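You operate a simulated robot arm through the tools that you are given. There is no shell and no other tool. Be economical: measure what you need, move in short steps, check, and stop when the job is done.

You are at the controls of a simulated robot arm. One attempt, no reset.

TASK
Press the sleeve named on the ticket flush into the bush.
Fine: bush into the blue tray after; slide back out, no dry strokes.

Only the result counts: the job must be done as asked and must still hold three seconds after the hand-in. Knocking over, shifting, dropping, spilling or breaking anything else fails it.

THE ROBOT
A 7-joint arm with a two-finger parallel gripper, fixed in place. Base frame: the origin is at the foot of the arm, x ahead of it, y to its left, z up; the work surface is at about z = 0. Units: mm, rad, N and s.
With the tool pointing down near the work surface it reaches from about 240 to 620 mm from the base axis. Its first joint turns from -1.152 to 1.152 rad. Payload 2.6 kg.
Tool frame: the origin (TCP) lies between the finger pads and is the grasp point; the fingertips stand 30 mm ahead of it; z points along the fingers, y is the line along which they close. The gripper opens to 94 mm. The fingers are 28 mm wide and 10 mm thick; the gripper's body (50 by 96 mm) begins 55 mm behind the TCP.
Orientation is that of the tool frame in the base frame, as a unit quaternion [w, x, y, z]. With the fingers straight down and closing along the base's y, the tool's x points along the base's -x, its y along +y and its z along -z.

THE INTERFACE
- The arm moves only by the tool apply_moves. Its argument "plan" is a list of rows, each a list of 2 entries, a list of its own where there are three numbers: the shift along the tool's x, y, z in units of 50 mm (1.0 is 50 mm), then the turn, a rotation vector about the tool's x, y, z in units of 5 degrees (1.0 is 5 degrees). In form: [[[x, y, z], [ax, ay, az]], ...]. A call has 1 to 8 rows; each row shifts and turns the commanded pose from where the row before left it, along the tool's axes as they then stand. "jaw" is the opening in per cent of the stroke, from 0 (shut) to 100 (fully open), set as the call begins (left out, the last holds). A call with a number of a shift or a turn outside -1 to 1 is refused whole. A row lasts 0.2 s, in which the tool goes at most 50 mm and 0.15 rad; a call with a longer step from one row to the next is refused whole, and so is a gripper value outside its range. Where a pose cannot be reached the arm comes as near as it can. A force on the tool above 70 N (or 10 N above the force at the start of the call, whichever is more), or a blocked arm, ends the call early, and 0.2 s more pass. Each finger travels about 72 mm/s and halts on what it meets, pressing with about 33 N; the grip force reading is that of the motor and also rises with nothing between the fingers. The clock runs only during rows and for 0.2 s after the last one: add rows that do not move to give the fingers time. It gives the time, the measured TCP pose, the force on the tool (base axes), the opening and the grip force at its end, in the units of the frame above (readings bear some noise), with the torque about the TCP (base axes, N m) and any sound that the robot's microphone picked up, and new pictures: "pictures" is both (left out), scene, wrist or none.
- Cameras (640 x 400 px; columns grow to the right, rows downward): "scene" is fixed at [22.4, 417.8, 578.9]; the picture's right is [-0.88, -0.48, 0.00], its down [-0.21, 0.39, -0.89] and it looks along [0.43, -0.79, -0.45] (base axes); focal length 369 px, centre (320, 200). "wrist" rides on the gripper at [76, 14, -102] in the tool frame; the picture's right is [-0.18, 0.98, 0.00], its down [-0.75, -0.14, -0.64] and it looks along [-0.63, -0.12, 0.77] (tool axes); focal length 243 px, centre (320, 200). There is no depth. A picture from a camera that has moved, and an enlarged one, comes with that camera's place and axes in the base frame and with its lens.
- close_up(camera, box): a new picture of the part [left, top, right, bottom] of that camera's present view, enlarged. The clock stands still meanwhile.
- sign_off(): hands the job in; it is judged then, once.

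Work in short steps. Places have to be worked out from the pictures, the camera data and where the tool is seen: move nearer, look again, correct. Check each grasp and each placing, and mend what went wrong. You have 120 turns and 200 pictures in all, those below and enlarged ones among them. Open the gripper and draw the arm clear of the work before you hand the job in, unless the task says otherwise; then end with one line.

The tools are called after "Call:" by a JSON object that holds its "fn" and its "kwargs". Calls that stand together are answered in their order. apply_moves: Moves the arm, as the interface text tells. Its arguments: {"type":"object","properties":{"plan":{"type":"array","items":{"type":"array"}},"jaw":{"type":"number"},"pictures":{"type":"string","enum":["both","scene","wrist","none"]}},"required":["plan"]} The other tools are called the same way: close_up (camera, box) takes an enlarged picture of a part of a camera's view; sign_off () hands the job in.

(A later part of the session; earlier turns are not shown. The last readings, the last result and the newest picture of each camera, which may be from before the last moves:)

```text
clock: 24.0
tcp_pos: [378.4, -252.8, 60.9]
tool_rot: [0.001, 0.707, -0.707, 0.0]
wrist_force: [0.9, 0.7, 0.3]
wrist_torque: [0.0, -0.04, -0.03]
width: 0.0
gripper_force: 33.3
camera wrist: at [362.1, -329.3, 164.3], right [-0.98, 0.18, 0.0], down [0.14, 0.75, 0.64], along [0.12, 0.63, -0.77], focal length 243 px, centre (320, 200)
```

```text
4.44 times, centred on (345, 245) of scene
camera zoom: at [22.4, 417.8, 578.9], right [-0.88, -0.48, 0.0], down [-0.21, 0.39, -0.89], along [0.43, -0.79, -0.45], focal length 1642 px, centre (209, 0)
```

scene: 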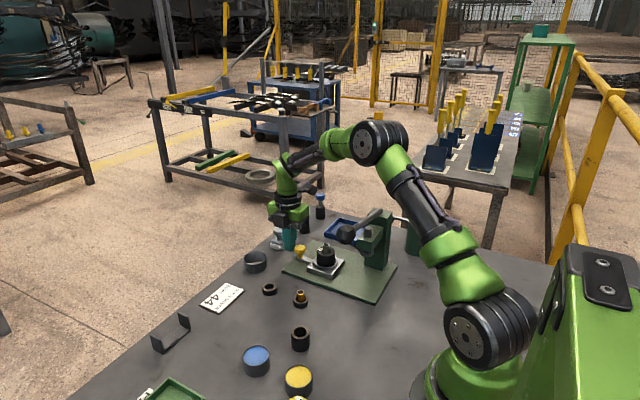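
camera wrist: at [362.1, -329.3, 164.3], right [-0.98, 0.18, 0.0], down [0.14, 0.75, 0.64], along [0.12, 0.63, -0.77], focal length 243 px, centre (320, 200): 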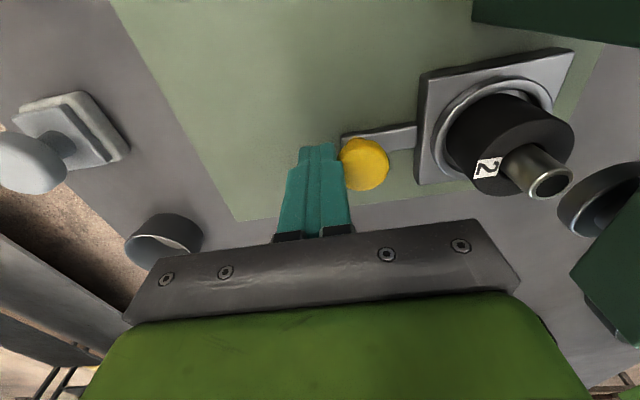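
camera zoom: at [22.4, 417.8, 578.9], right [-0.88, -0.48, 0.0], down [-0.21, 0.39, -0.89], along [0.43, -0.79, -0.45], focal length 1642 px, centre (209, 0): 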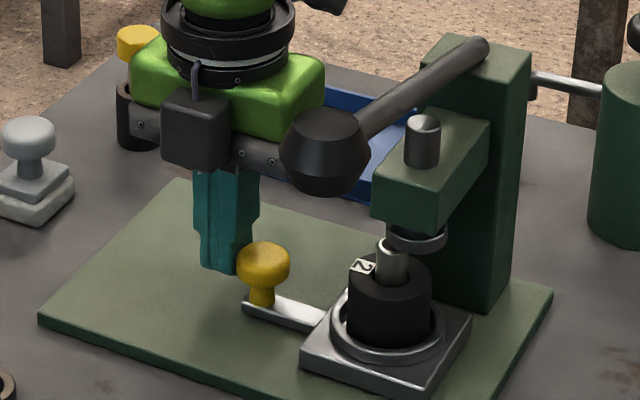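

The sleeve is about 13 mm short of the ram axis. Push 10 mm more slowly, looking for a stop.

Call:
{"fn": "apply_moves", "kwargs": {"plan": [[[0, 0.07, 0], [0, 0, 0]], [[0, 0.07, 0], [0, 0, 0]], [[0, 0.06, 0], [0, 0, 0]], [[0, 0, 0], [0, 0, 0]]], "pictures": "none"}}

Call:
{"fn": "close_up", "kwargs": {"camera": "scene", "box": [330, 220, 400, 290]}}

```text
clock: 25.0
tcp_pos: [366.6, -252.6, 60.3]
tool_rot: [0.0, 0.708, -0.707, 0.0]
wrist_force: [-0.5, -0.1, -0.4]
wrist_torque: [0.01, -0.02, -0.03]
width: 0.0
gripper_force: 33.0
```

```text
5.71 times, centred on (365, 255) of scene
camera zoom: at [22.4, 417.8, 578.9], right [-0.88, -0.48, 0.0], down [-0.21, 0.39, -0.89], along [0.43, -0.79, -0.45], focal length 2111 px, centre (63, -114)
```

zoom: 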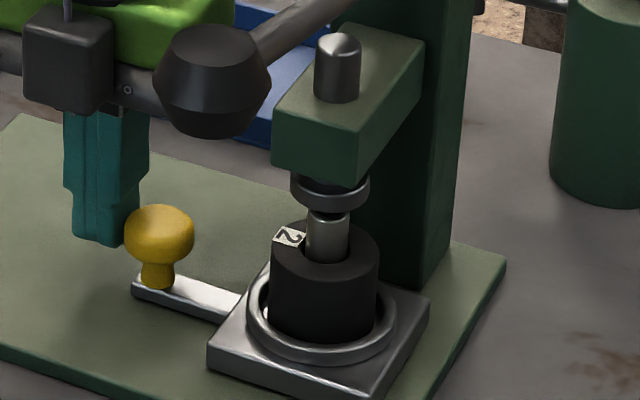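

The sleeve now lines up with the ram along the vertical. A tiny nudge tells me whether there's a stop.

Call:
{"fn": "apply_moves", "kwargs": {"plan": [[[0, 0.03, 0], [0, 0, 0]], [[0, 0, 0], [0, 0, 0]]], "pictures": "wrist"}}

Call:
{"fn": "close_up", "kwargs": {"camera": "scene", "box": [330, 220, 400, 290]}}

```text
clock: 25.6
tcp_pos: [365.0, -253.3, 61.5]
tool_rot: [0.0, -0.707, 0.707, -0.001]
wrist_force: [-0.1, 0.2, -0.5]
wrist_torque: [0.01, -0.01, 0.02]
width: 0.0
gripper_force: 33.1
camera wrist: at [350.5, -329.2, 164.3], right [-0.98, 0.18, 0.0], down [0.14, 0.75, 0.64], along [0.12, 0.63, -0.77], focal length 243 px, centre (320, 200)
```

wrist: 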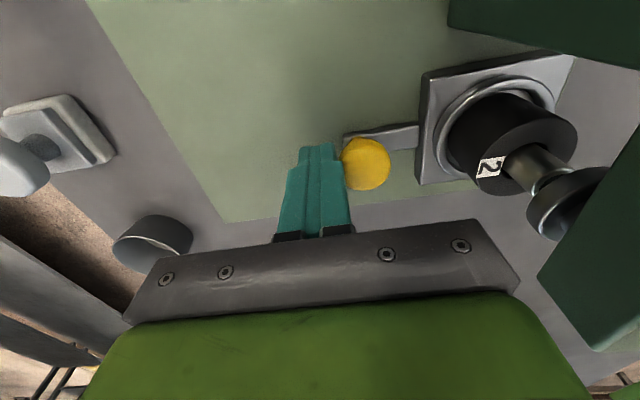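

```text
5.71 times, centred on (365, 255) of scene
camera zoom: at [22.4, 417.8, 578.9], right [-0.88, -0.48, 0.0], down [-0.21, 0.39, -0.89], along [0.43, -0.79, -0.45], focal length 2111 px, centre (63, -114)
```

zoom: 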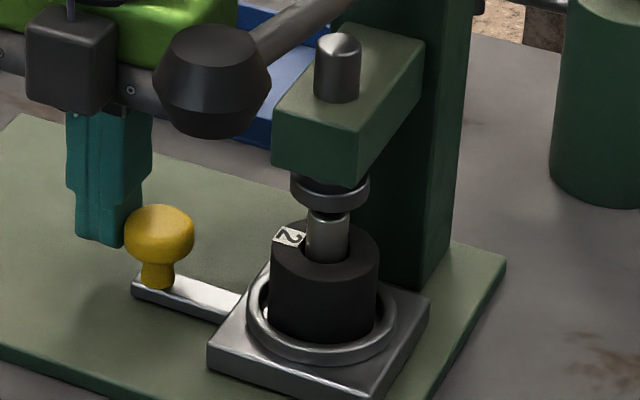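

The slide did not move with that nudge, so it may already be against its stop. One more small nudge to feel contact.

Call:
{"fn": "apply_moves", "kwargs": {"plan": [[[0, 0.03, 0], [0, 0, 0]], [[0, 0.02, 0], [0, 0, 0]], [[0, 0, 0], [0, 0, 0]]], "pictures": "none"}}

Call:
{"fn": "close_up", "kwargs": {"camera": "scene", "box": [330, 220, 400, 290]}}

```text
clock: 26.4
tcp_pos: [363.9, -251.9, 60.4]
tool_rot: [0.0, 0.708, -0.706, 0.001]
wrist_force: [7.4, -1.4, -5.0]
wrist_torque: [-0.02, -0.2, 0.01]
width: 0.0
gripper_force: 32.9
```

```text
5.71 times, centred on (365, 255) of scene
camera zoom: at [22.4, 417.8, 578.9], right [-0.88, -0.48, 0.0], down [-0.21, 0.39, -0.89], along [0.43, -0.79, -0.45], focal length 2111 px, centre (63, -114)
```

zoom: 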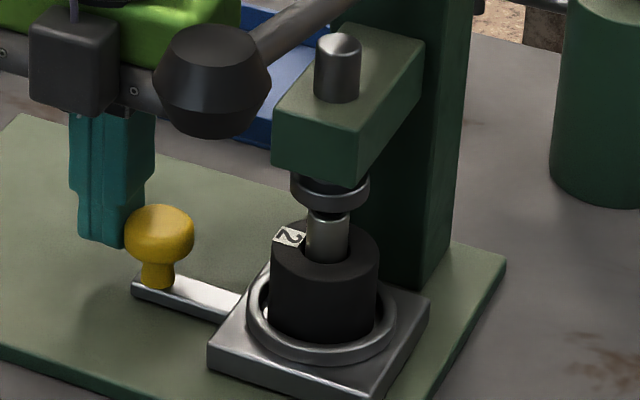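

Contact force 7 N and no movement: the slide is at its stop, sleeve under the ram. I back off, rise, and go over the lever ball.

Call:
{"fn": "apply_moves", "kwargs": {"plan": [[[0, -0.35, 0], [0, 0, 0]], [[0, 0, -0.94], [0, 0, 0]], [[0, 0, -0.94], [0, 0, 0]], [[0, 0, -0.94], [0, 0, 0]], [[0, 0, -0.94], [0, 0, 0]], [[0, 0, -0.94], [0, 0, 0]]], "pictures": "none"}}

Call:
{"fn": "apply_moves", "kwargs": {"plan": [[[-0.6, 0.58, 0], [0, 0, 0]], [[-0.6, 0.58, 0], [0, 0, 0]], [[-0.6, 0.58, 0], [0, 0, 0]], [[-0.6, 0.58, 0], [0, 0, 0]], [[0, 0, 0], [0, 0, 0]]], "jaw": 75, "pictures": "both"}}

```text
clock: 27.8
tcp_pos: [382.1, -252.2, 298.4]
tool_rot: [0.0, 0.707, -0.707, -0.001]
wrist_force: [0.2, 0.0, 0.8]
wrist_torque: [-0.02, 0.02, -0.02]
width: 0.0
gripper_force: 33.1
```

```text
clock: 29.0
tcp_pos: [264.0, -131.4, 294.5]
tool_rot: [0.001, -0.706, 0.708, -0.001]
wrist_force: [0.6, -0.9, 0.0]
wrist_torque: [0.02, 0.03, 0.0]
width: 70.5
gripper_force: 0.1
camera wrist: at [249.2, -208.6, 398.8], right [-0.98, 0.18, 0.0], down [0.14, 0.75, 0.64], along [0.12, 0.63, -0.77], focal length 243 px, centre (320, 200)
```

scene: 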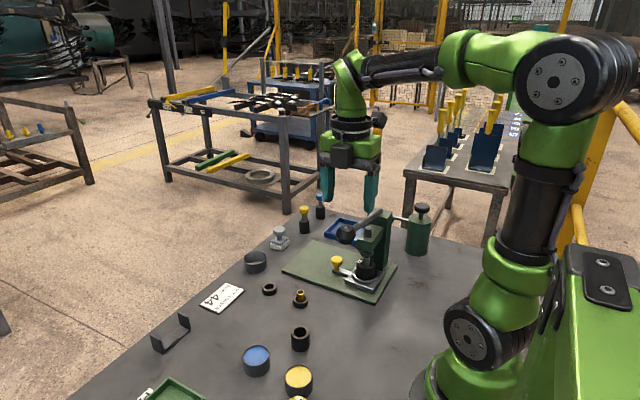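
wrist: 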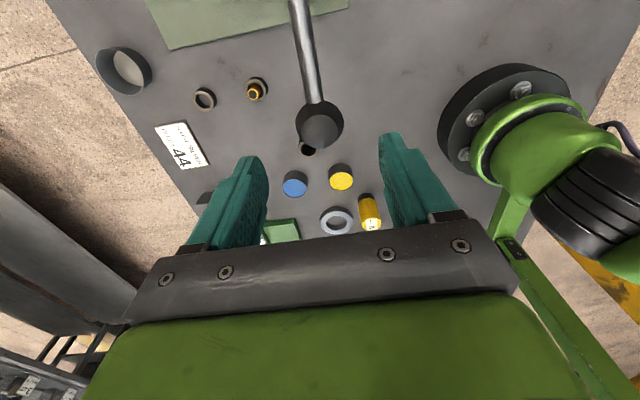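

The ball is directly below: (265,-131,205). I lower the open fingers around it.

Call:
{"fn": "apply_moves", "kwargs": {"plan": [[[0, 0, 0.6], [0, 0, 0]], [[0, 0, 0.6], [0, 0, 0]], [[0, 0, 0.55], [0, 0, 0]], [[0, 0, 0], [0, 0, 0]]], "pictures": "wrist"}}

Call:
{"fn": "close_up", "kwargs": {"camera": "scene", "box": [300, 160, 420, 290]}}

```text
clock: 30.0
tcp_pos: [264.7, -131.6, 207.1]
tool_rot: [0.0, -0.707, 0.707, 0.0]
wrist_force: [0.4, 0.4, 0.6]
wrist_torque: [-0.03, 0.03, 0.01]
width: 70.6
gripper_force: 0.0
camera wrist: at [249.2, -208.8, 311.2], right [-0.98, 0.18, 0.0], down [0.14, 0.75, 0.64], along [0.12, 0.63, -0.77], focal length 243 px, centre (320, 200)
```

wrist: 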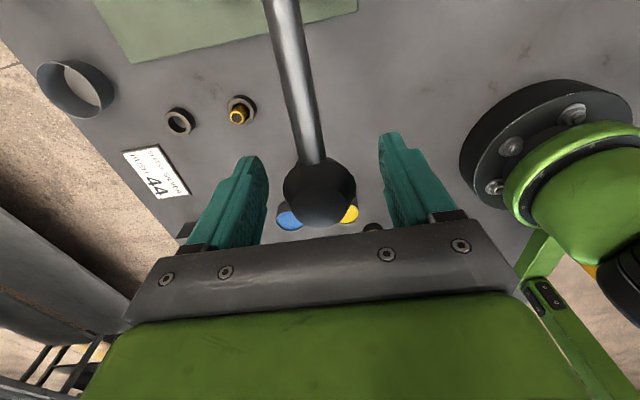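

```text
3.08 times, centred on (360, 225) of scene
camera zoom: at [22.4, 417.8, 578.9], right [-0.88, -0.48, 0.0], down [-0.21, 0.39, -0.89], along [0.43, -0.79, -0.45], focal length 1137 px, centre (197, 123)
```

zoom: 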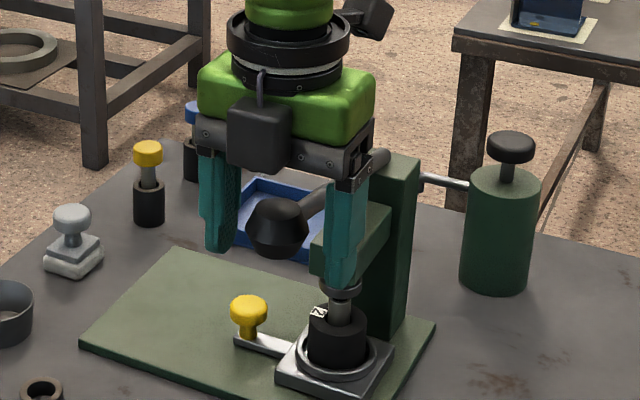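

The ball is at the TCP between the pads. I close on it.

Call:
{"fn": "apply_moves", "kwargs": {"plan": [[[0, 0, 0], [0, 0, 0]], [[0, 0, 0], [0, 0, 0]], [[0, 0, 0], [0, 0, 0]]], "jaw": 0, "pictures": "wrist"}}

```text
clock: 30.8
tcp_pos: [265.0, -131.4, 209.5]
tool_rot: [-0.001, 0.708, -0.706, 0.0]
wrist_force: [13.9, 2.3, -3.6]
wrist_torque: [-0.06, -0.03, -0.15]
width: 40.4
gripper_force: 45.2
camera wrist: at [249.9, -208.5, 311.9], right [-0.98, 0.18, 0.0], down [0.14, 0.75, 0.64], along [0.12, 0.63, -0.77], focal length 243 px, centre (320, 200)
```

wrist: 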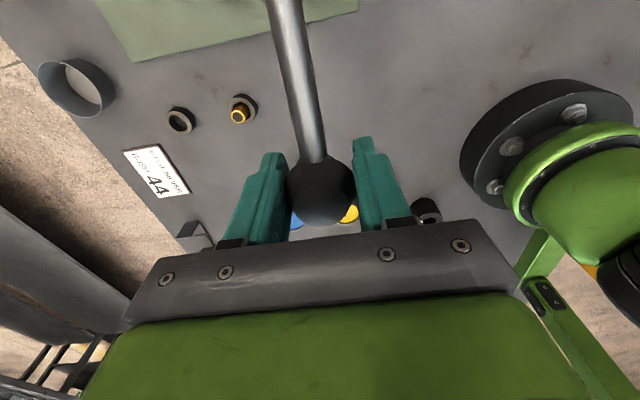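

Gripped at 40 mm, with a slight sideways load that I relieve by 1.5 mm. I draw the lever down along its arc in short steps.

Call:
{"fn": "apply_moves", "kwargs": {"plan": [[[0, -0.03, 0.06], [0, 0, 0]], [[-0.015, 0, 0.1], [0, 0, 0]], [[-0.015, 0, 0.1], [0, 0, 0]], [[-0.015, 0, 0.1], [0, 0, 0]]], "pictures": "none"}}

Call:
{"fn": "close_up", "kwargs": {"camera": "scene", "box": [310, 190, 410, 290]}}

```text
clock: 31.8
tcp_pos: [265.1, -128.5, 189.2]
tool_rot: [0.0, -0.707, 0.708, 0.004]
wrist_force: [-12.7, 32.2, 9.3]
wrist_torque: [-1.01, 0.03, 0.14]
width: 39.6
gripper_force: 44.7
```

```text
4.00 times, centred on (360, 240) of scene
camera zoom: at [22.3, 417.9, 578.8], right [-0.88, -0.48, 0.0], down [-0.21, 0.39, -0.89], along [0.43, -0.79, -0.45], focal length 1478 px, centre (160, 40)
```

zoom: 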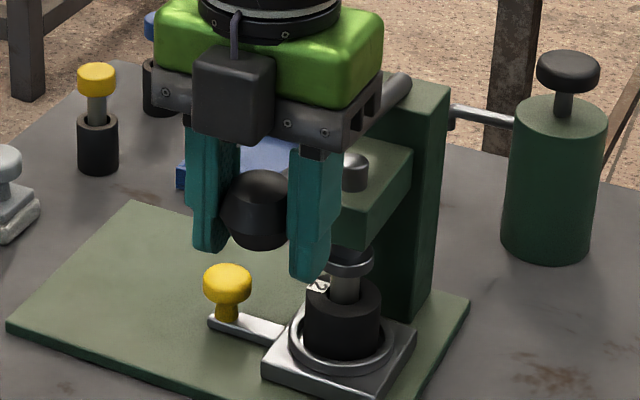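

A side load and torque of -1 N·m show the ball is being turned in the clamp; I turn the tool 5° with the lever and see whether the load drops.

Call:
{"fn": "apply_moves", "kwargs": {"plan": [[[-0.02, 0.01, 0], [0, 0.5, 0]], [[-0.02, 0.01, 0], [0, 0.5, 0]], [[0, 0, 0], [0, 0, 0]]], "pictures": "none"}}

```text
clock: 32.6
tcp_pos: [265.2, -128.1, 189.5]
tool_rot: [-0.029, -0.705, 0.708, -0.03]
wrist_force: [-2.1, 15.4, -1.9]
wrist_torque: [1.07, 0.04, -0.23]
width: 39.3
gripper_force: 45.0
```

The load fell. I continue down, turning with the lever.

Call:
{"fn": "apply_moves", "kwargs": {"plan": [[[-0.01, 0.01, 0.1], [0, 0.1, 0]], [[-0.01, 0, 0.1], [0, 0.2, 0]], [[0, 0, 0.1], [0, 0.3, 0]], [[0, 0, 0], [0, 0, 0]]], "pictures": "none"}}

Call:
{"fn": "close_up", "kwargs": {"camera": "scene", "box": [310, 190, 410, 290]}}

```text
clock: 33.6
tcp_pos: [264.2, -125.6, 176.0]
tool_rot: [-0.047, -0.705, 0.706, -0.047]
wrist_force: [-8.0, 36.6, 14.2]
wrist_torque: [-0.91, -0.02, 0.04]
width: 39.3
gripper_force: 45.2
```

```text
4.00 times, centred on (360, 240) of scene
camera zoom: at [22.3, 417.9, 578.8], right [-0.88, -0.48, 0.0], down [-0.21, 0.39, -0.89], along [0.43, -0.79, -0.45], focal length 1478 px, centre (160, 40)
```

zoom: 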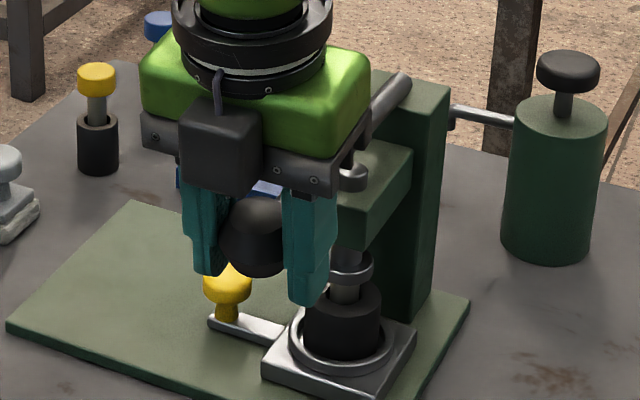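

Tilted tool drags slightly -y as it goes along its axis; I compensate with an outward shift and keep descending.

Call:
{"fn": "apply_moves", "kwargs": {"plan": [[[-0.05, 0, 0], [0, 0.3, 0]], [[-0.015, -0.01, 0.1], [0, 0.3, 0]], [[-0.015, 0, 0.1], [0, 0.3, 0]], [[-0.015, 0, 0.1], [0, 0.3, 0]], [[0, 0, 0], [0, 0, 0]]], "pictures": "none"}}

Call:
{"fn": "close_up", "kwargs": {"camera": "scene", "box": [310, 190, 410, 290]}}

```text
clock: 34.8
tcp_pos: [266.1, -126.2, 158.7]
tool_rot: [-0.086, -0.7, 0.703, -0.086]
wrist_force: [-4.8, 14.8, 2.6]
wrist_torque: [1.06, -0.09, -0.27]
width: 39.2
gripper_force: 45.0
```

```text
4.00 times, centred on (360, 240) of scene
camera zoom: at [22.4, 417.8, 578.9], right [-0.88, -0.48, 0.0], down [-0.21, 0.39, -0.89], along [0.43, -0.79, -0.45], focal length 1478 px, centre (160, 40)
```

zoom: 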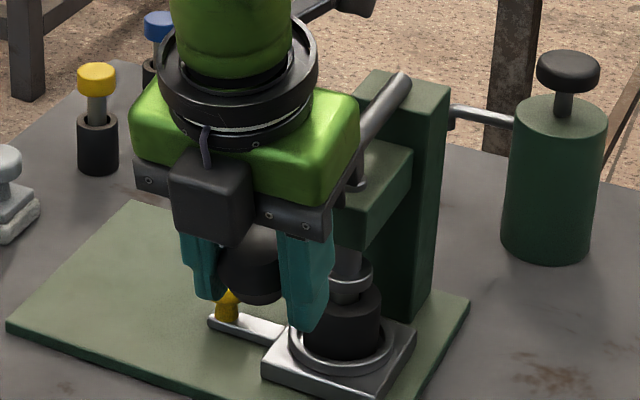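

Pad is following down. Continue.

Call:
{"fn": "apply_moves", "kwargs": {"plan": [[[-0.025, -0.01, 0.097], [0, 0.1, 0]], [[-0.025, 0, 0.097], [0, 0.2, 0]], [[-0.025, 0, 0.097], [0, 0.3, 0]], [[0, 0, 0], [0, 0, 0]]], "pictures": "none"}}

Call:
{"fn": "close_up", "kwargs": {"camera": "scene", "box": [310, 190, 410, 290]}}

```text
clock: 35.8
tcp_pos: [264.9, -127.9, 144.7]
tool_rot: [-0.105, -0.699, 0.7, -0.103]
wrist_force: [-15.8, 10.5, 9.2]
wrist_torque: [-0.34, 0.09, 0.01]
width: 39.4
gripper_force: 45.2
```

```text
4.00 times, centred on (360, 240) of scene
camera zoom: at [22.4, 417.8, 578.9], right [-0.88, -0.48, 0.0], down [-0.21, 0.39, -0.89], along [0.43, -0.79, -0.45], focal length 1478 px, centre (160, 40)
```

zoom: 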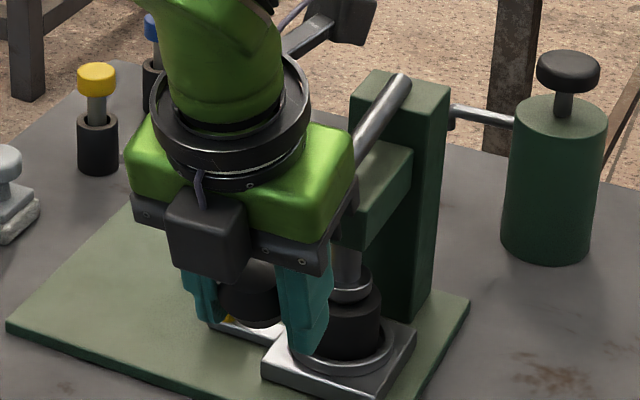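

Pad is near the bush top. Continue in small steps until it bottoms.

Call:
{"fn": "apply_moves", "kwargs": {"plan": [[[-0.029, 0.02, 0.096], [0, 0.25, 0]], [[-0.025, 0, 0.08], [0, 0.2, 0]], [[0, 0, 0], [0, 0, 0]]], "pictures": "none"}}

Call:
{"fn": "close_up", "kwargs": {"camera": "scene", "box": [330, 220, 400, 290]}}

```text
clock: 36.6
tcp_pos: [264.7, -127.7, 135.9]
tool_rot: [0.118, 0.698, -0.696, 0.12]
wrist_force: [-6.6, -12.1, 11.5]
wrist_torque: [-0.1, 0.05, 0.07]
width: 38.7
gripper_force: 45.1
```

```text
5.71 times, centred on (365, 255) of scene
camera zoom: at [22.4, 417.8, 578.9], right [-0.88, -0.48, 0.0], down [-0.21, 0.39, -0.89], along [0.43, -0.79, -0.45], focal length 2111 px, centre (63, -114)
```

zoom: 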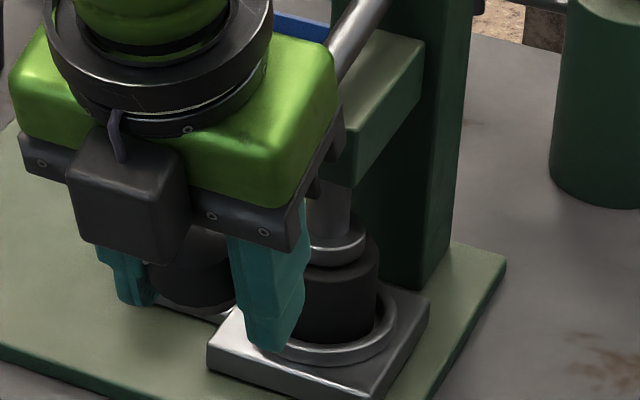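

The pad looks to be about on the bush top. I press on to feel it bottom out.

Call:
{"fn": "apply_moves", "kwargs": {"plan": [[[0, 0, 0.06], [0, 0.15, 0]], [[0, 0, 0.06], [0, 0.15, 0]], [[0, 0, 0], [0, 0, 0]]], "pictures": "none"}}

Call:
{"fn": "close_up", "kwargs": {"camera": "scene", "box": [330, 220, 400, 290]}}

```text
clock: 37.4
tcp_pos: [264.5, -129.3, 130.5]
tool_rot: [-0.127, -0.695, 0.696, -0.128]
wrist_force: [-4.9, -6.2, 16.1]
wrist_torque: [-0.53, 0.04, -0.01]
width: 39.2
gripper_force: 44.6
```

```text
5.71 times, centred on (365, 255) of scene
camera zoom: at [22.3, 417.8, 578.9], right [-0.88, -0.48, 0.0], down [-0.21, 0.39, -0.89], along [0.43, -0.79, -0.45], focal length 2111 px, centre (63, -114)
```

zoom: 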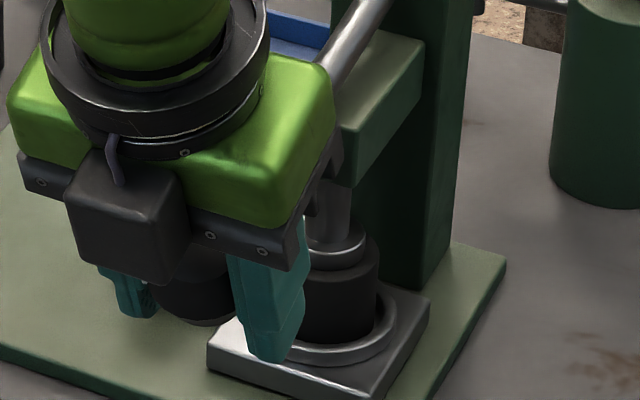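

Still moving slightly. A few more millimetres.

Call:
{"fn": "apply_moves", "kwargs": {"plan": [[[0, 0, 0.06], [0, 0.2, 0]], [[0, 0, 0.06], [0, 0.2, 0]], [[0, 0, 0], [0, 0, 0]]], "pictures": "none"}}

Call:
{"fn": "close_up", "kwargs": {"camera": "scene", "box": [330, 220, 400, 290]}}

```text
clock: 38.2
tcp_pos: [264.7, -129.3, 123.8]
tool_rot: [-0.139, -0.693, 0.694, -0.139]
wrist_force: [-6.6, 12.1, 29.4]
wrist_torque: [-0.13, -0.09, -0.07]
width: 39.0
gripper_force: 45.2
```

```text
5.71 times, centred on (365, 255) of scene
camera zoom: at [22.3, 417.9, 578.8], right [-0.88, -0.48, 0.0], down [-0.21, 0.39, -0.89], along [0.43, -0.79, -0.45], focal length 2111 px, centre (63, -114)
```

zoom: 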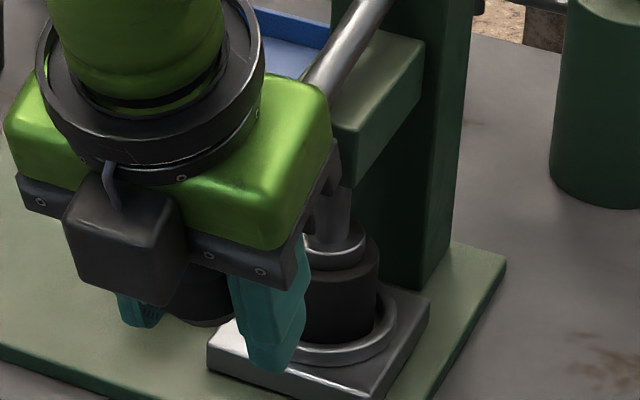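

The reaction rises to 29 N and the pad hardly moves. A firmer press to confirm.

Call:
{"fn": "apply_moves", "kwargs": {"plan": [[[-0.02, 0, 0.06], [0, 0.1, 0]], [[-0.02, 0, 0.05], [0, 0.1, 0]], [[0, 0, 0], [0, 0, 0]]], "pictures": "none"}}

Call:
{"fn": "close_up", "kwargs": {"camera": "scene", "box": [330, 220, 400, 290]}}

```text
clock: 39.0
tcp_pos: [265.9, -132.0, 119.7]
tool_rot: [-0.146, -0.69, 0.693, -0.146]
wrist_force: [-6.6, -1.7, 36.3]
wrist_torque: [-0.01, -0.08, -0.02]
width: 39.2
gripper_force: 45.1
```

```text
5.71 times, centred on (365, 255) of scene
camera zoom: at [22.3, 417.8, 578.8], right [-0.88, -0.48, 0.0], down [-0.21, 0.39, -0.89], along [0.43, -0.79, -0.45], focal length 2111 px, centre (63, -114)
```

zoom: 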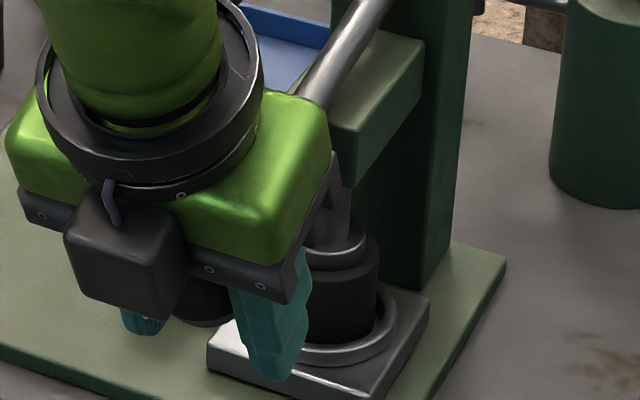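

Keep pressing; it's still creeping (press fit). Next few millimetres.

Call:
{"fn": "apply_moves", "kwargs": {"plan": [[[-0.02, 0, 0.06], [0, 0.15, 0]], [[-0.02, 0, 0.06], [0, 0.15, 0]], [[0, 0, 0], [0, 0, 0]]], "pictures": "none"}}

Call:
{"fn": "close_up", "kwargs": {"camera": "scene", "box": [330, 220, 400, 290]}}

```text
clock: 39.8
tcp_pos: [264.8, -133.8, 113.0]
tool_rot: [-0.155, -0.688, 0.692, -0.156]
wrist_force: [-12.9, -27.3, 47.8]
wrist_torque: [0.93, -0.1, -0.09]
width: 39.6
gripper_force: 45.0
```

```text
5.71 times, centred on (365, 255) of scene
camera zoom: at [22.3, 417.8, 578.9], right [-0.88, -0.48, 0.0], down [-0.21, 0.39, -0.89], along [0.43, -0.79, -0.45], focal length 2111 px, centre (63, -114)
```

zoom: 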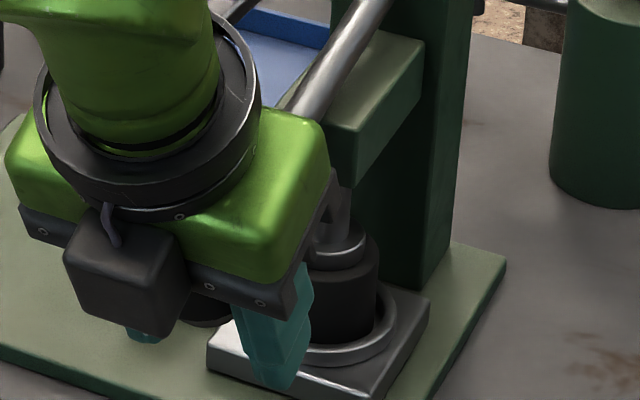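

Take a tight view of pad and bush to judge the gap.

Call:
{"fn": "close_up", "kwargs": {"camera": "scene", "box": [375, 250, 405, 285]}}

Call:
{"fn": "close_up", "kwargs": {"camera": "wrist", "box": [160, 0, 480, 200]}}

```text
11.43 times, centred on (390, 268) of scene
camera zoom: at [22.3, 417.8, 578.9], right [-0.88, -0.48, 0.0], down [-0.21, 0.39, -0.89], along [0.43, -0.79, -0.45], focal length 4222 px, centre (-480, -571)
```

zoom: 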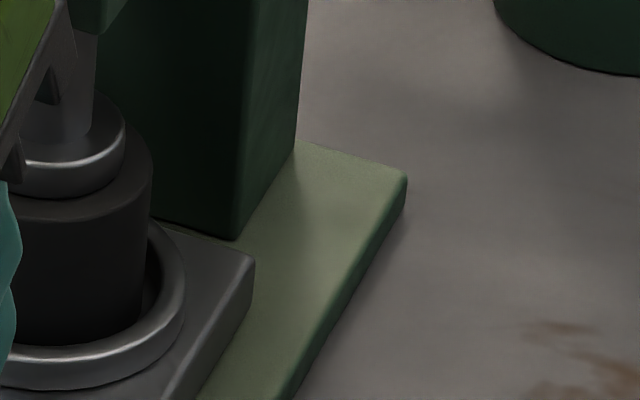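

```text
2.00 times, centred on (320, 100) of wrist
camera zoom: at [249.6, -159.6, 239.2], right [-0.98, 0.17, -0.08], down [0.14, 0.96, 0.26], along [0.12, 0.24, -0.96], focal length 485 px, centre (320, 400)
```

zoom: 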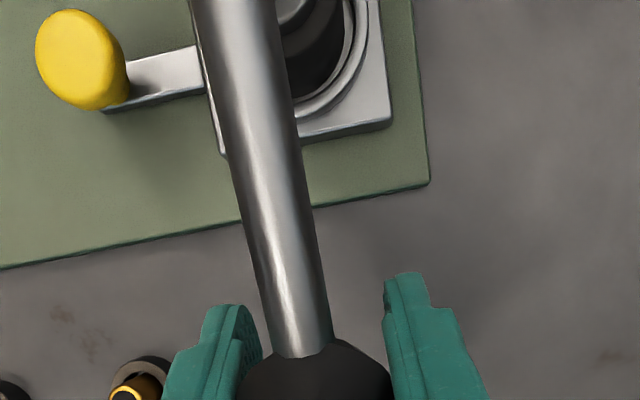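

The pad appears within about 1 mm of the bush top. Press a bit more, moving with the arc (-y) to relieve side load.

Call:
{"fn": "apply_moves", "kwargs": {"plan": [[[0.03, 0.01, 0.04], [0, 0.1, 0]], [[0.02, 0, 0.06], [0, 0, 0]], [[0, 0, 0], [0, 0, 0]]], "pictures": "none"}}

Call:
{"fn": "close_up", "kwargs": {"camera": "scene", "box": [375, 250, 405, 285]}}

```text
clock: 40.6
tcp_pos: [265.0, -137.5, 108.9]
tool_rot: [0.156, 0.69, -0.689, 0.158]
wrist_force: [-9.0, -8.0, 42.0]
wrist_torque: [0.22, -0.14, 0.04]
width: 39.9
gripper_force: 45.9
```

```text
11.43 times, centred on (390, 268) of scene
camera zoom: at [22.3, 417.9, 578.8], right [-0.88, -0.48, 0.0], down [-0.21, 0.39, -0.89], along [0.43, -0.79, -0.45], focal length 4222 px, centre (-480, -571)
```

zoom: 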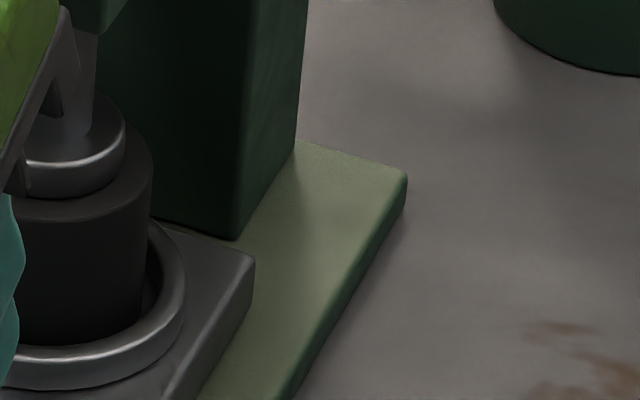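

The pad hasn't moved over the last 20 mm of ball travel, so the ram is bottomed. I raise the lever back along the arc.

Call:
{"fn": "apply_moves", "kwargs": {"plan": [[[0.04, 0, -0.2], [0, -0.6, 0]], [[0.035, 0, -0.2], [0, -0.6, 0]], [[0.03, 0, -0.2], [0, -0.6, 0]], [[0.03, 0, -0.2], [0, -0.6, 0]], [[0, 0, 0], [0, 0, 0]]], "pictures": "none"}}

Call:
{"fn": "close_up", "kwargs": {"camera": "scene", "box": [330, 200, 420, 290]}}

```text
clock: 41.8
tcp_pos: [265.0, -129.0, 148.0]
tool_rot: [0.083, 0.703, -0.701, 0.087]
wrist_force: [19.2, -24.7, -4.6]
wrist_torque: [1.5, 0.63, 0.2]
width: 39.7
gripper_force: 45.5
```

```text
4.44 times, centred on (375, 245) of scene
camera zoom: at [22.4, 417.7, 578.9], right [-0.88, -0.48, 0.0], down [-0.21, 0.39, -0.89], along [0.43, -0.79, -0.45], focal length 1642 px, centre (76, 0)
```

zoom: 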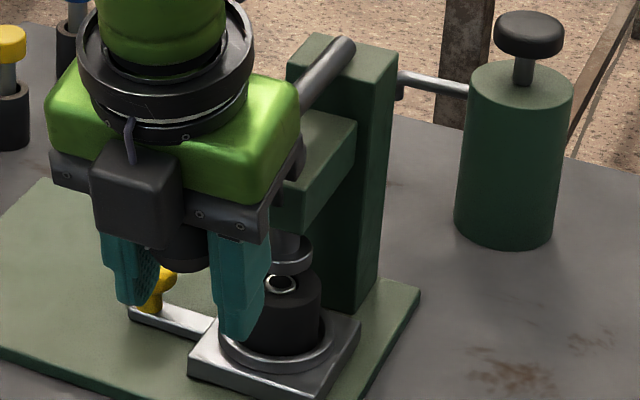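

Pad has lifted; I look closely at the sleeve in the bush.

Call:
{"fn": "close_up", "kwargs": {"camera": "scene", "box": [368, 245, 408, 285]}}

```text
10.00 times, centred on (388, 265) of scene
camera zoom: at [22.4, 417.7, 578.9], right [-0.88, -0.48, 0.0], down [-0.21, 0.39, -0.89], along [0.43, -0.79, -0.45], focal length 3694 px, centre (-360, -450)
```

zoom: 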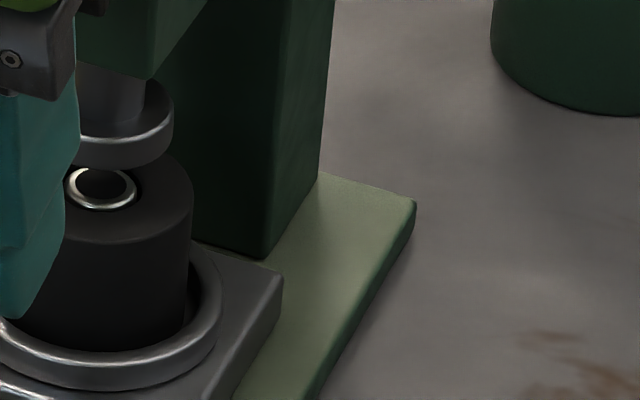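

Sleeve looks essentially flush. I finish raising the lever to its start position.

Call:
{"fn": "apply_moves", "kwargs": {"plan": [[[0.065, -0.02, -0.2], [0, -0.5, 0]], [[0.045, 0, -0.2], [0, -0.5, 0]], [[0.035, 0, -0.2], [0, -0.45, 0]], [[0.03, 0, -0.2], [0, -0.45, 0]], [[0.02, 0, -0.2], [0, -0.4, 0]], [[0, 0, 0], [0, 0, 0]]], "pictures": "none"}}

Call:
{"fn": "close_up", "kwargs": {"camera": "scene", "box": [330, 200, 420, 290]}}

```text
clock: 43.2
tcp_pos: [263.8, -129.6, 198.5]
tool_rot: [0.014, 0.707, -0.706, 0.013]
wrist_force: [16.9, -8.3, -33.9]
wrist_torque: [0.2, 0.27, 0.1]
width: 39.1
gripper_force: 44.9
```

```text
4.44 times, centred on (375, 245) of scene
camera zoom: at [22.5, 417.7, 578.9], right [-0.88, -0.48, 0.0], down [-0.21, 0.39, -0.89], along [0.43, -0.79, -0.45], focal length 1642 px, centre (76, 0)
```

zoom: 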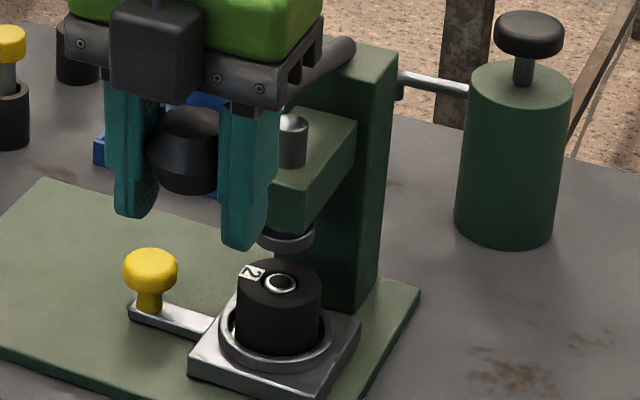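

Lever is at its upper stop (-34 N). Close look at the sleeve.

Call:
{"fn": "close_up", "kwargs": {"camera": "scene", "box": [352, 245, 392, 280]}}

```text
11.43 times, centred on (372, 262) of scene
camera zoom: at [22.5, 417.7, 578.9], right [-0.88, -0.48, 0.0], down [-0.21, 0.39, -0.89], along [0.43, -0.79, -0.45], focal length 4222 px, centre (-274, -514)
```

zoom: 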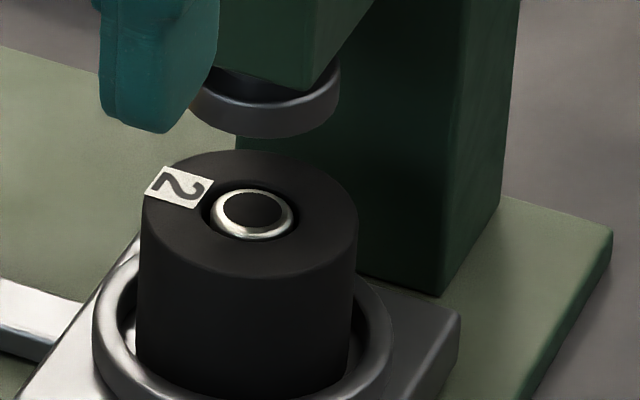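

The sleeve rim is level with the bush's top face (within measurement). I ease the load and release the ball, then rise clear.

Call:
{"fn": "apply_moves", "kwargs": {"plan": [[[0, -0.02, 0.1], [0, 0, 0]], [[0, 0, 0], [0, 0, 0]]], "pictures": "none"}}

Call:
{"fn": "apply_moves", "kwargs": {"plan": [[[0, 0, 0], [0, 0, 0]], [[0, 0, 0], [0, 0, 0]], [[0, 0, -0.6], [0, 0, 0]], [[0, 0, -0.9], [0, -0.3, 0]], [[0, 0, -0.5], [0, 0, 0]]], "jaw": 75, "pictures": "both"}}

```text
clock: 43.8
tcp_pos: [264.9, -128.5, 194.2]
tool_rot: [-0.014, -0.706, 0.708, -0.01]
wrist_force: [-22.2, 13.6, 8.3]
wrist_torque: [-1.18, -0.3, -0.16]
width: 39.1
gripper_force: 44.9
```

```text
clock: 45.0
tcp_pos: [265.2, -125.8, 294.0]
tool_rot: [0.005, 0.707, -0.707, 0.005]
wrist_force: [0.8, -0.4, -0.9]
wrist_torque: [-0.01, -0.01, 0.01]
width: 70.7
gripper_force: 0.1
camera wrist: at [251.3, -202.1, 397.9], right [-0.98, 0.18, 0.0], down [0.14, 0.76, 0.63], along [0.12, 0.62, -0.77], focal length 243 px, centre (320, 200)
```

scene: 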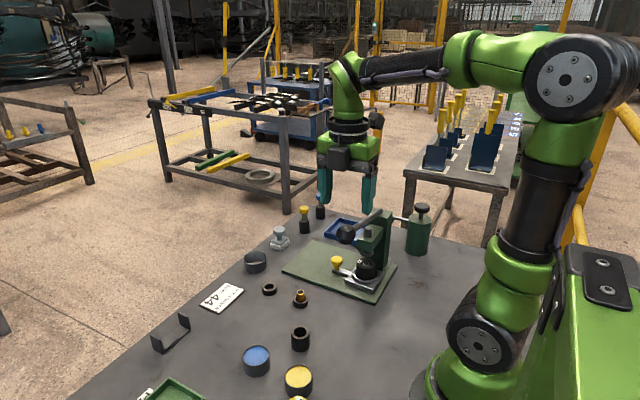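
wrist: 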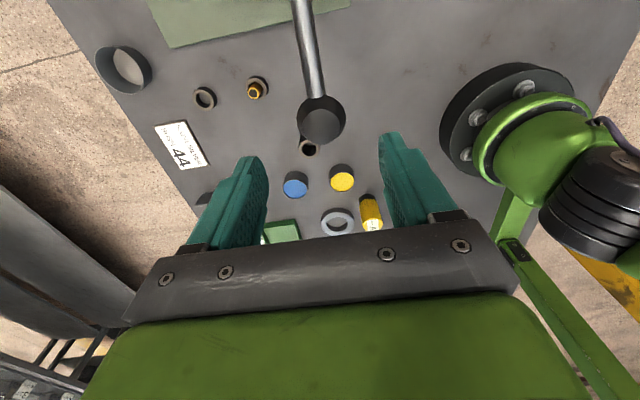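

Lever is back up. To pull the slide without touching the press head I'll lean the tool 25° back (+x) and hook the -x finger behind the knob. First move over the knob and tilt.

Call:
{"fn": "apply_moves", "kwargs": {"plan": [[[0.84, -0.58, 0], [0, 0, 0]], [[0.84, -0.58, 0], [0, 0, 0]], [[0.84, -0.58, 0], [-0.5, 0, 0]], [[0, 0, 0.6], [-1, 0, 0]], [[0, -0.1, 0.6], [-1, 0, 0]], [[0, -0.2, 0.6], [-1, 0, 0]], [[0, 0, 0], [-1, 0, 0]], [[0, 0, 0], [-0.5, 0, 0]]], "jaw": 48, "pictures": "both"}}

```text
refused: row 1 steps farther than a row can; nothing moved
```

Call:
{"fn": "apply_moves", "kwargs": {"plan": [[[0.63, -0.435, 0], [0, 0, 0]], [[0.63, -0.435, 0], [0, 0, 0]], [[0.63, -0.435, 0], [0, 0, 0]], [[0.63, -0.435, 0], [-0.5, 0, 0]], [[0, 0, 0.6], [-1, 0, 0]], [[0, -0.1, 0.6], [-1, 0, 0]], [[0, -0.2, 0.6], [-1, 0, 0]], [[0, 0, 0], [-1, 0, 0]]], "jaw": 48, "pictures": "both"}}

```text
clock: 46.8
tcp_pos: [356.2, -254.8, 203.2]
tool_rot: [-0.143, -0.692, 0.694, 0.134]
wrist_force: [-0.1, -0.3, 0.1]
wrist_torque: [0.0, 0.01, -0.01]
width: 45.1
gripper_force: 0.1
camera wrist: at [381.8, -330.1, 305.5], right [-0.91, 0.19, 0.37], down [0.38, 0.76, 0.53], along [-0.18, 0.62, -0.76], focal length 243 px, centre (320, 200)
```

scene: 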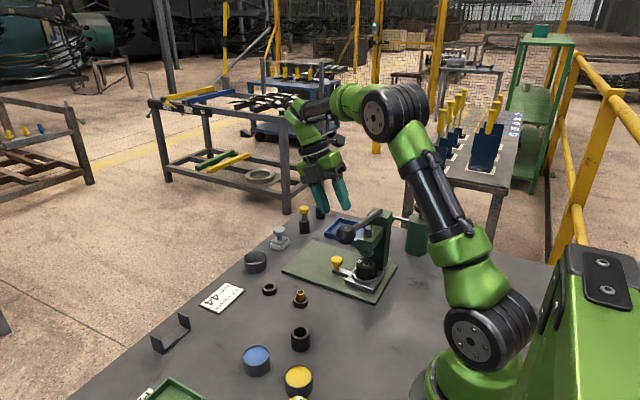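
wrist: 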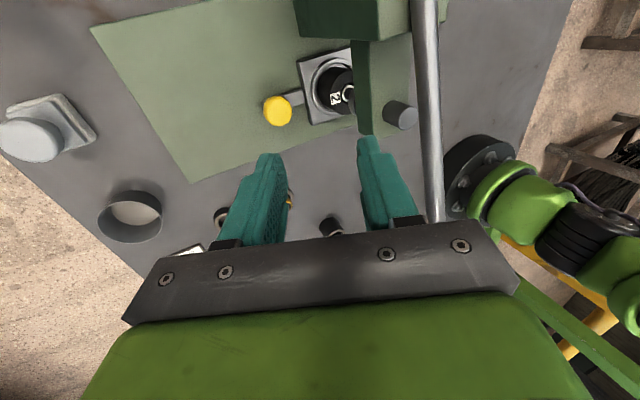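

Knob at about (341,-253). I shift 4 mm toward -x and descend most of the way, then check finger clearance.

Call:
{"fn": "apply_moves", "kwargs": {"plan": [[[-0.03, 0.075, 0.03], [0, 0, 0]], [[0, -0.37, 0.9], [0, 0, 0]], [[0, -0.37, 0.9], [0, 0, 0]], [[0, 0, 0], [0, 0, 0]]], "pictures": "wrist"}}

Call:
{"fn": "close_up", "kwargs": {"camera": "scene", "box": [290, 190, 410, 290]}}

```text
clock: 47.8
tcp_pos: [352.1, -253.8, 105.7]
tool_rot: [-0.143, -0.693, 0.694, 0.134]
wrist_force: [-0.4, -0.4, 0.0]
wrist_torque: [0.02, 0.01, 0.01]
width: 45.1
gripper_force: 0.1
camera wrist: at [377.8, -328.9, 208.0], right [-0.91, 0.19, 0.37], down [0.38, 0.76, 0.53], along [-0.18, 0.62, -0.76], focal length 243 px, centre (320, 200)
```

wrist: 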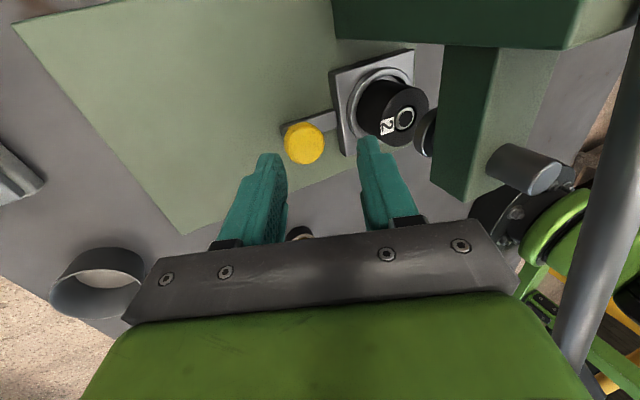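

```text
4.00 times, centred on (350, 240) of scene
camera zoom: at [22.4, 417.8, 578.9], right [-0.88, -0.48, 0.0], down [-0.21, 0.39, -0.89], along [0.43, -0.79, -0.45], focal length 1478 px, centre (200, 40)
```

zoom: 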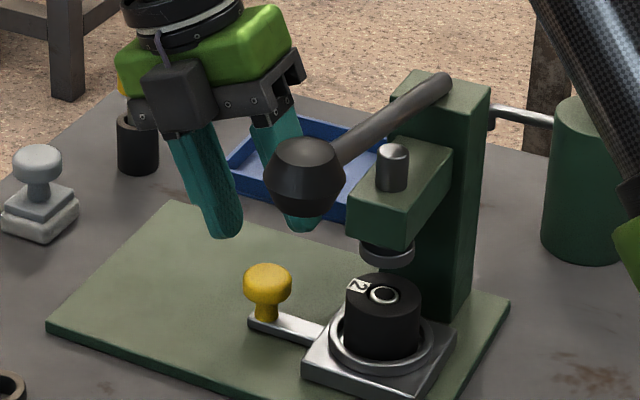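

Clearances look right: the knob lies between the fingertips. Descend the remaining 48 mm.

Call:
{"fn": "apply_moves", "kwargs": {"plan": [[[0, -0.2, 0.48], [0, 0, 0]], [[0, -0.17, 0.42], [0, 0, 0]], [[0, 0, 0], [0, 0, 0]]], "pictures": "wrist"}}

Call:
{"fn": "close_up", "kwargs": {"camera": "scene", "box": [290, 210, 410, 290]}}

```text
clock: 48.6
tcp_pos: [352.0, -255.4, 57.4]
tool_rot: [-0.142, -0.693, 0.694, 0.133]
wrist_force: [0.2, -0.8, -0.8]
wrist_torque: [0.03, -0.03, -0.05]
width: 44.9
gripper_force: 0.0
camera wrist: at [377.5, -330.2, 159.1], right [-0.91, 0.19, 0.37], down [0.38, 0.76, 0.53], along [-0.18, 0.62, -0.76], focal length 243 px, centre (320, 200)
```

wrist: 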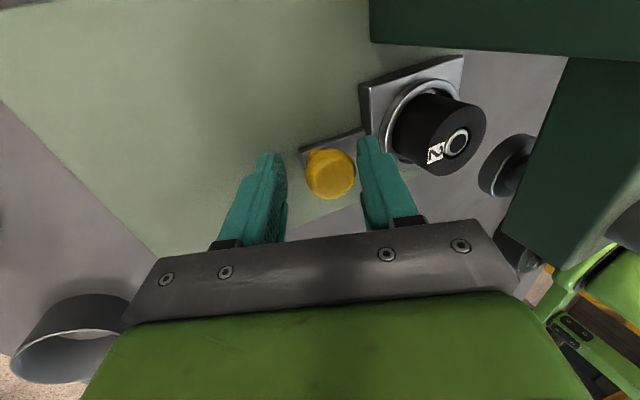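

```text
5.00 times, centred on (350, 250) of scene
camera zoom: at [22.4, 417.8, 578.9], right [-0.88, -0.48, 0.0], down [-0.21, 0.39, -0.89], along [0.43, -0.79, -0.45], focal length 1847 px, centre (170, -50)
```

zoom: 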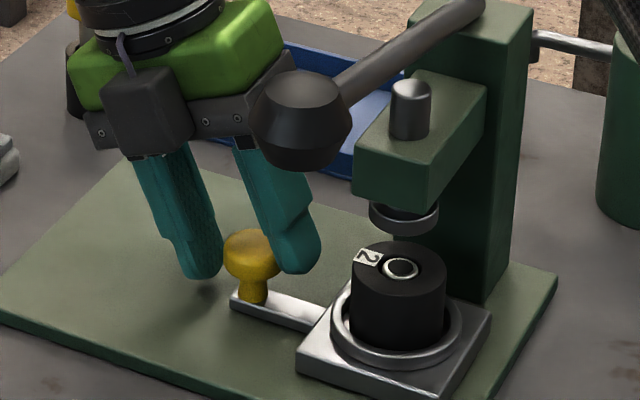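

The -x fingertip sits behind the knob. I pull the slide out slowly.

Call:
{"fn": "apply_moves", "kwargs": {"plan": [[[0, -0.1, -0.041], [0, 0, 0]], [[0, -0.148, -0.061], [0, 0, 0]], [[0, -0.148, -0.061], [0, 0, 0]], [[0, -0.148, -0.061], [0, 0, 0]], [[0, -0.148, -0.061], [0, 0, 0]], [[0, -0.148, -0.061], [0, 0, 0]], [[0, -0.148, -0.061], [0, 0, 0]], [[0, -0.148, -0.061], [0, 0, 0]]], "pictures": "none"}}

Call:
{"fn": "close_up", "kwargs": {"camera": "scene", "box": [270, 210, 400, 290]}}

```text
clock: 50.4
tcp_pos: [414.2, -254.5, 58.2]
tool_rot: [-0.142, -0.692, 0.695, 0.134]
wrist_force: [-0.4, 0.1, 0.3]
wrist_torque: [0.01, -0.01, -0.04]
width: 45.4
gripper_force: 0.4
```

```text
4.92 times, centred on (335, 250) of scene
camera zoom: at [22.4, 417.8, 578.9], right [-0.88, -0.48, 0.0], down [-0.21, 0.39, -0.89], along [0.43, -0.79, -0.45], focal length 1818 px, centre (246, -46)
```

zoom: 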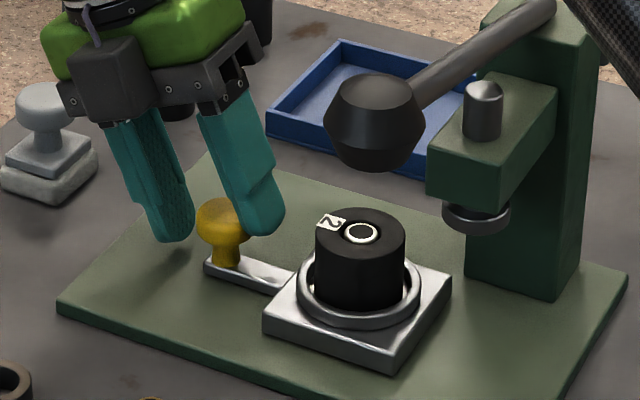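

The slide follows; about 40 mm remain.

Call:
{"fn": "apply_moves", "kwargs": {"plan": [[[0, -0.148, -0.061], [0, 0, 0]], [[0, -0.148, -0.061], [0, 0, 0]], [[0, -0.148, -0.061], [0, 0, 0]], [[0, -0.12, -0.05], [0, 0, 0]], [[0, -0.08, -0.033], [0, 0, 0]], [[0, -0.04, -0.016], [0, 0, 0]]], "pictures": "none"}}

Call:
{"fn": "close_up", "kwargs": {"camera": "scene", "box": [250, 200, 380, 290]}}

```text
clock: 51.8
tcp_pos: [450.3, -255.1, 57.7]
tool_rot: [-0.142, -0.693, 0.694, 0.134]
wrist_force: [-0.5, 0.5, 0.9]
wrist_torque: [0.01, 0.03, -0.02]
width: 45.7
gripper_force: 0.5
```

```text
4.44 times, centred on (315, 245) of scene
camera zoom: at [22.4, 417.8, 578.9], right [-0.88, -0.48, 0.0], down [-0.21, 0.39, -0.89], along [0.43, -0.79, -0.45], focal length 1642 px, centre (342, 0)
```

zoom: 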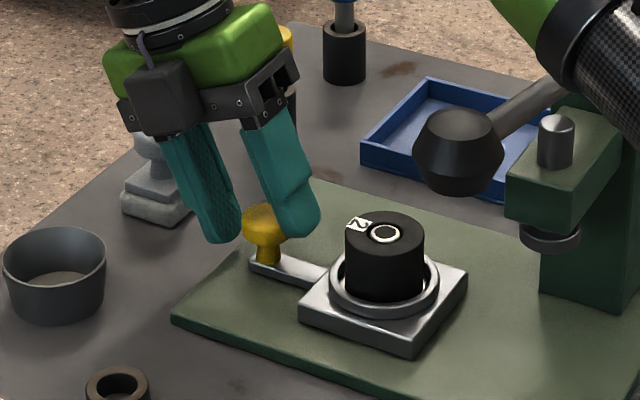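

About 8 mm short of the original out-position. Pull on until a stop is felt.

Call:
{"fn": "apply_moves", "kwargs": {"plan": [[[0, -0.07, -0.029], [0, 0, 0]], [[0, -0.06, -0.025], [0, 0, 0]], [[0, -0.04, -0.016], [0, 0, 0]], [[0, 0, 0], [0, 0, 0]]], "pictures": "none"}}

Call:
{"fn": "close_up", "kwargs": {"camera": "scene", "box": [285, 215, 365, 285]}}

```text
clock: 52.8
tcp_pos: [459.1, -253.6, 57.7]
tool_rot: [-0.142, -0.693, 0.694, 0.134]
wrist_force: [-0.6, -0.9, 0.4]
wrist_torque: [-0.01, 0.0, 0.01]
width: 45.1
gripper_force: 0.1
```

```text
5.71 times, centred on (325, 250) of scene
camera zoom: at [22.4, 417.8, 578.9], right [-0.88, -0.48, 0.0], down [-0.21, 0.39, -0.89], along [0.43, -0.79, -0.45], focal length 2111 px, centre (291, -86)
```

zoom: 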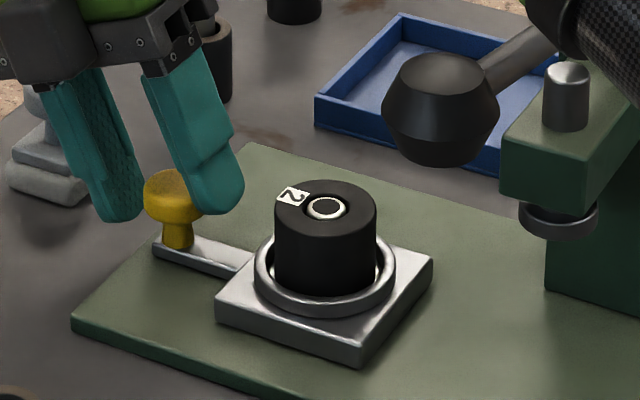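

The slide is back at its original out-position. I back the finger off the knob, rise, and straighten the tool.

Call:
{"fn": "apply_moves", "kwargs": {"plan": [[[0, 0.05, 0.02], [0, 0, 0]], [[0, 0.36, -0.86], [0, 0, 0]], [[0, 0.36, -0.86], [0, 0, 0]], [[0, 0.36, -0.86], [0.5, 0, 0]], [[0, 0, 0], [1, 0, 0]], [[0, 0, 0], [1, 0, 0]], [[0, 0, 0], [1, 0, 0]], [[0, 0, 0], [1, 0, 0]]], "jaw": 80, "pictures": "none"}}

Call:
{"fn": "close_up", "kwargs": {"camera": "scene", "box": [285, 215, 365, 285]}}

```text
clock: 54.6
tcp_pos: [456.6, -253.0, 196.9]
tool_rot: [-0.004, -0.707, 0.708, -0.005]
wrist_force: [0.5, -0.3, -0.9]
wrist_torque: [0.0, 0.01, 0.04]
width: 75.0
gripper_force: 0.0
```

```text
5.71 times, centred on (325, 250) of scene
camera zoom: at [22.4, 417.8, 578.9], right [-0.88, -0.48, 0.0], down [-0.21, 0.39, -0.89], along [0.43, -0.79, -0.45], focal length 2111 px, centre (291, -86)
```

zoom: 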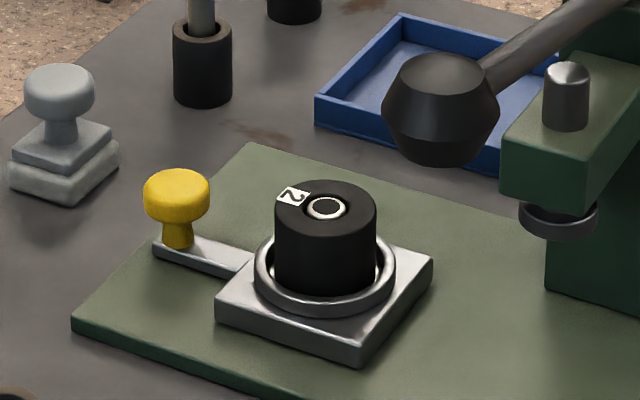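

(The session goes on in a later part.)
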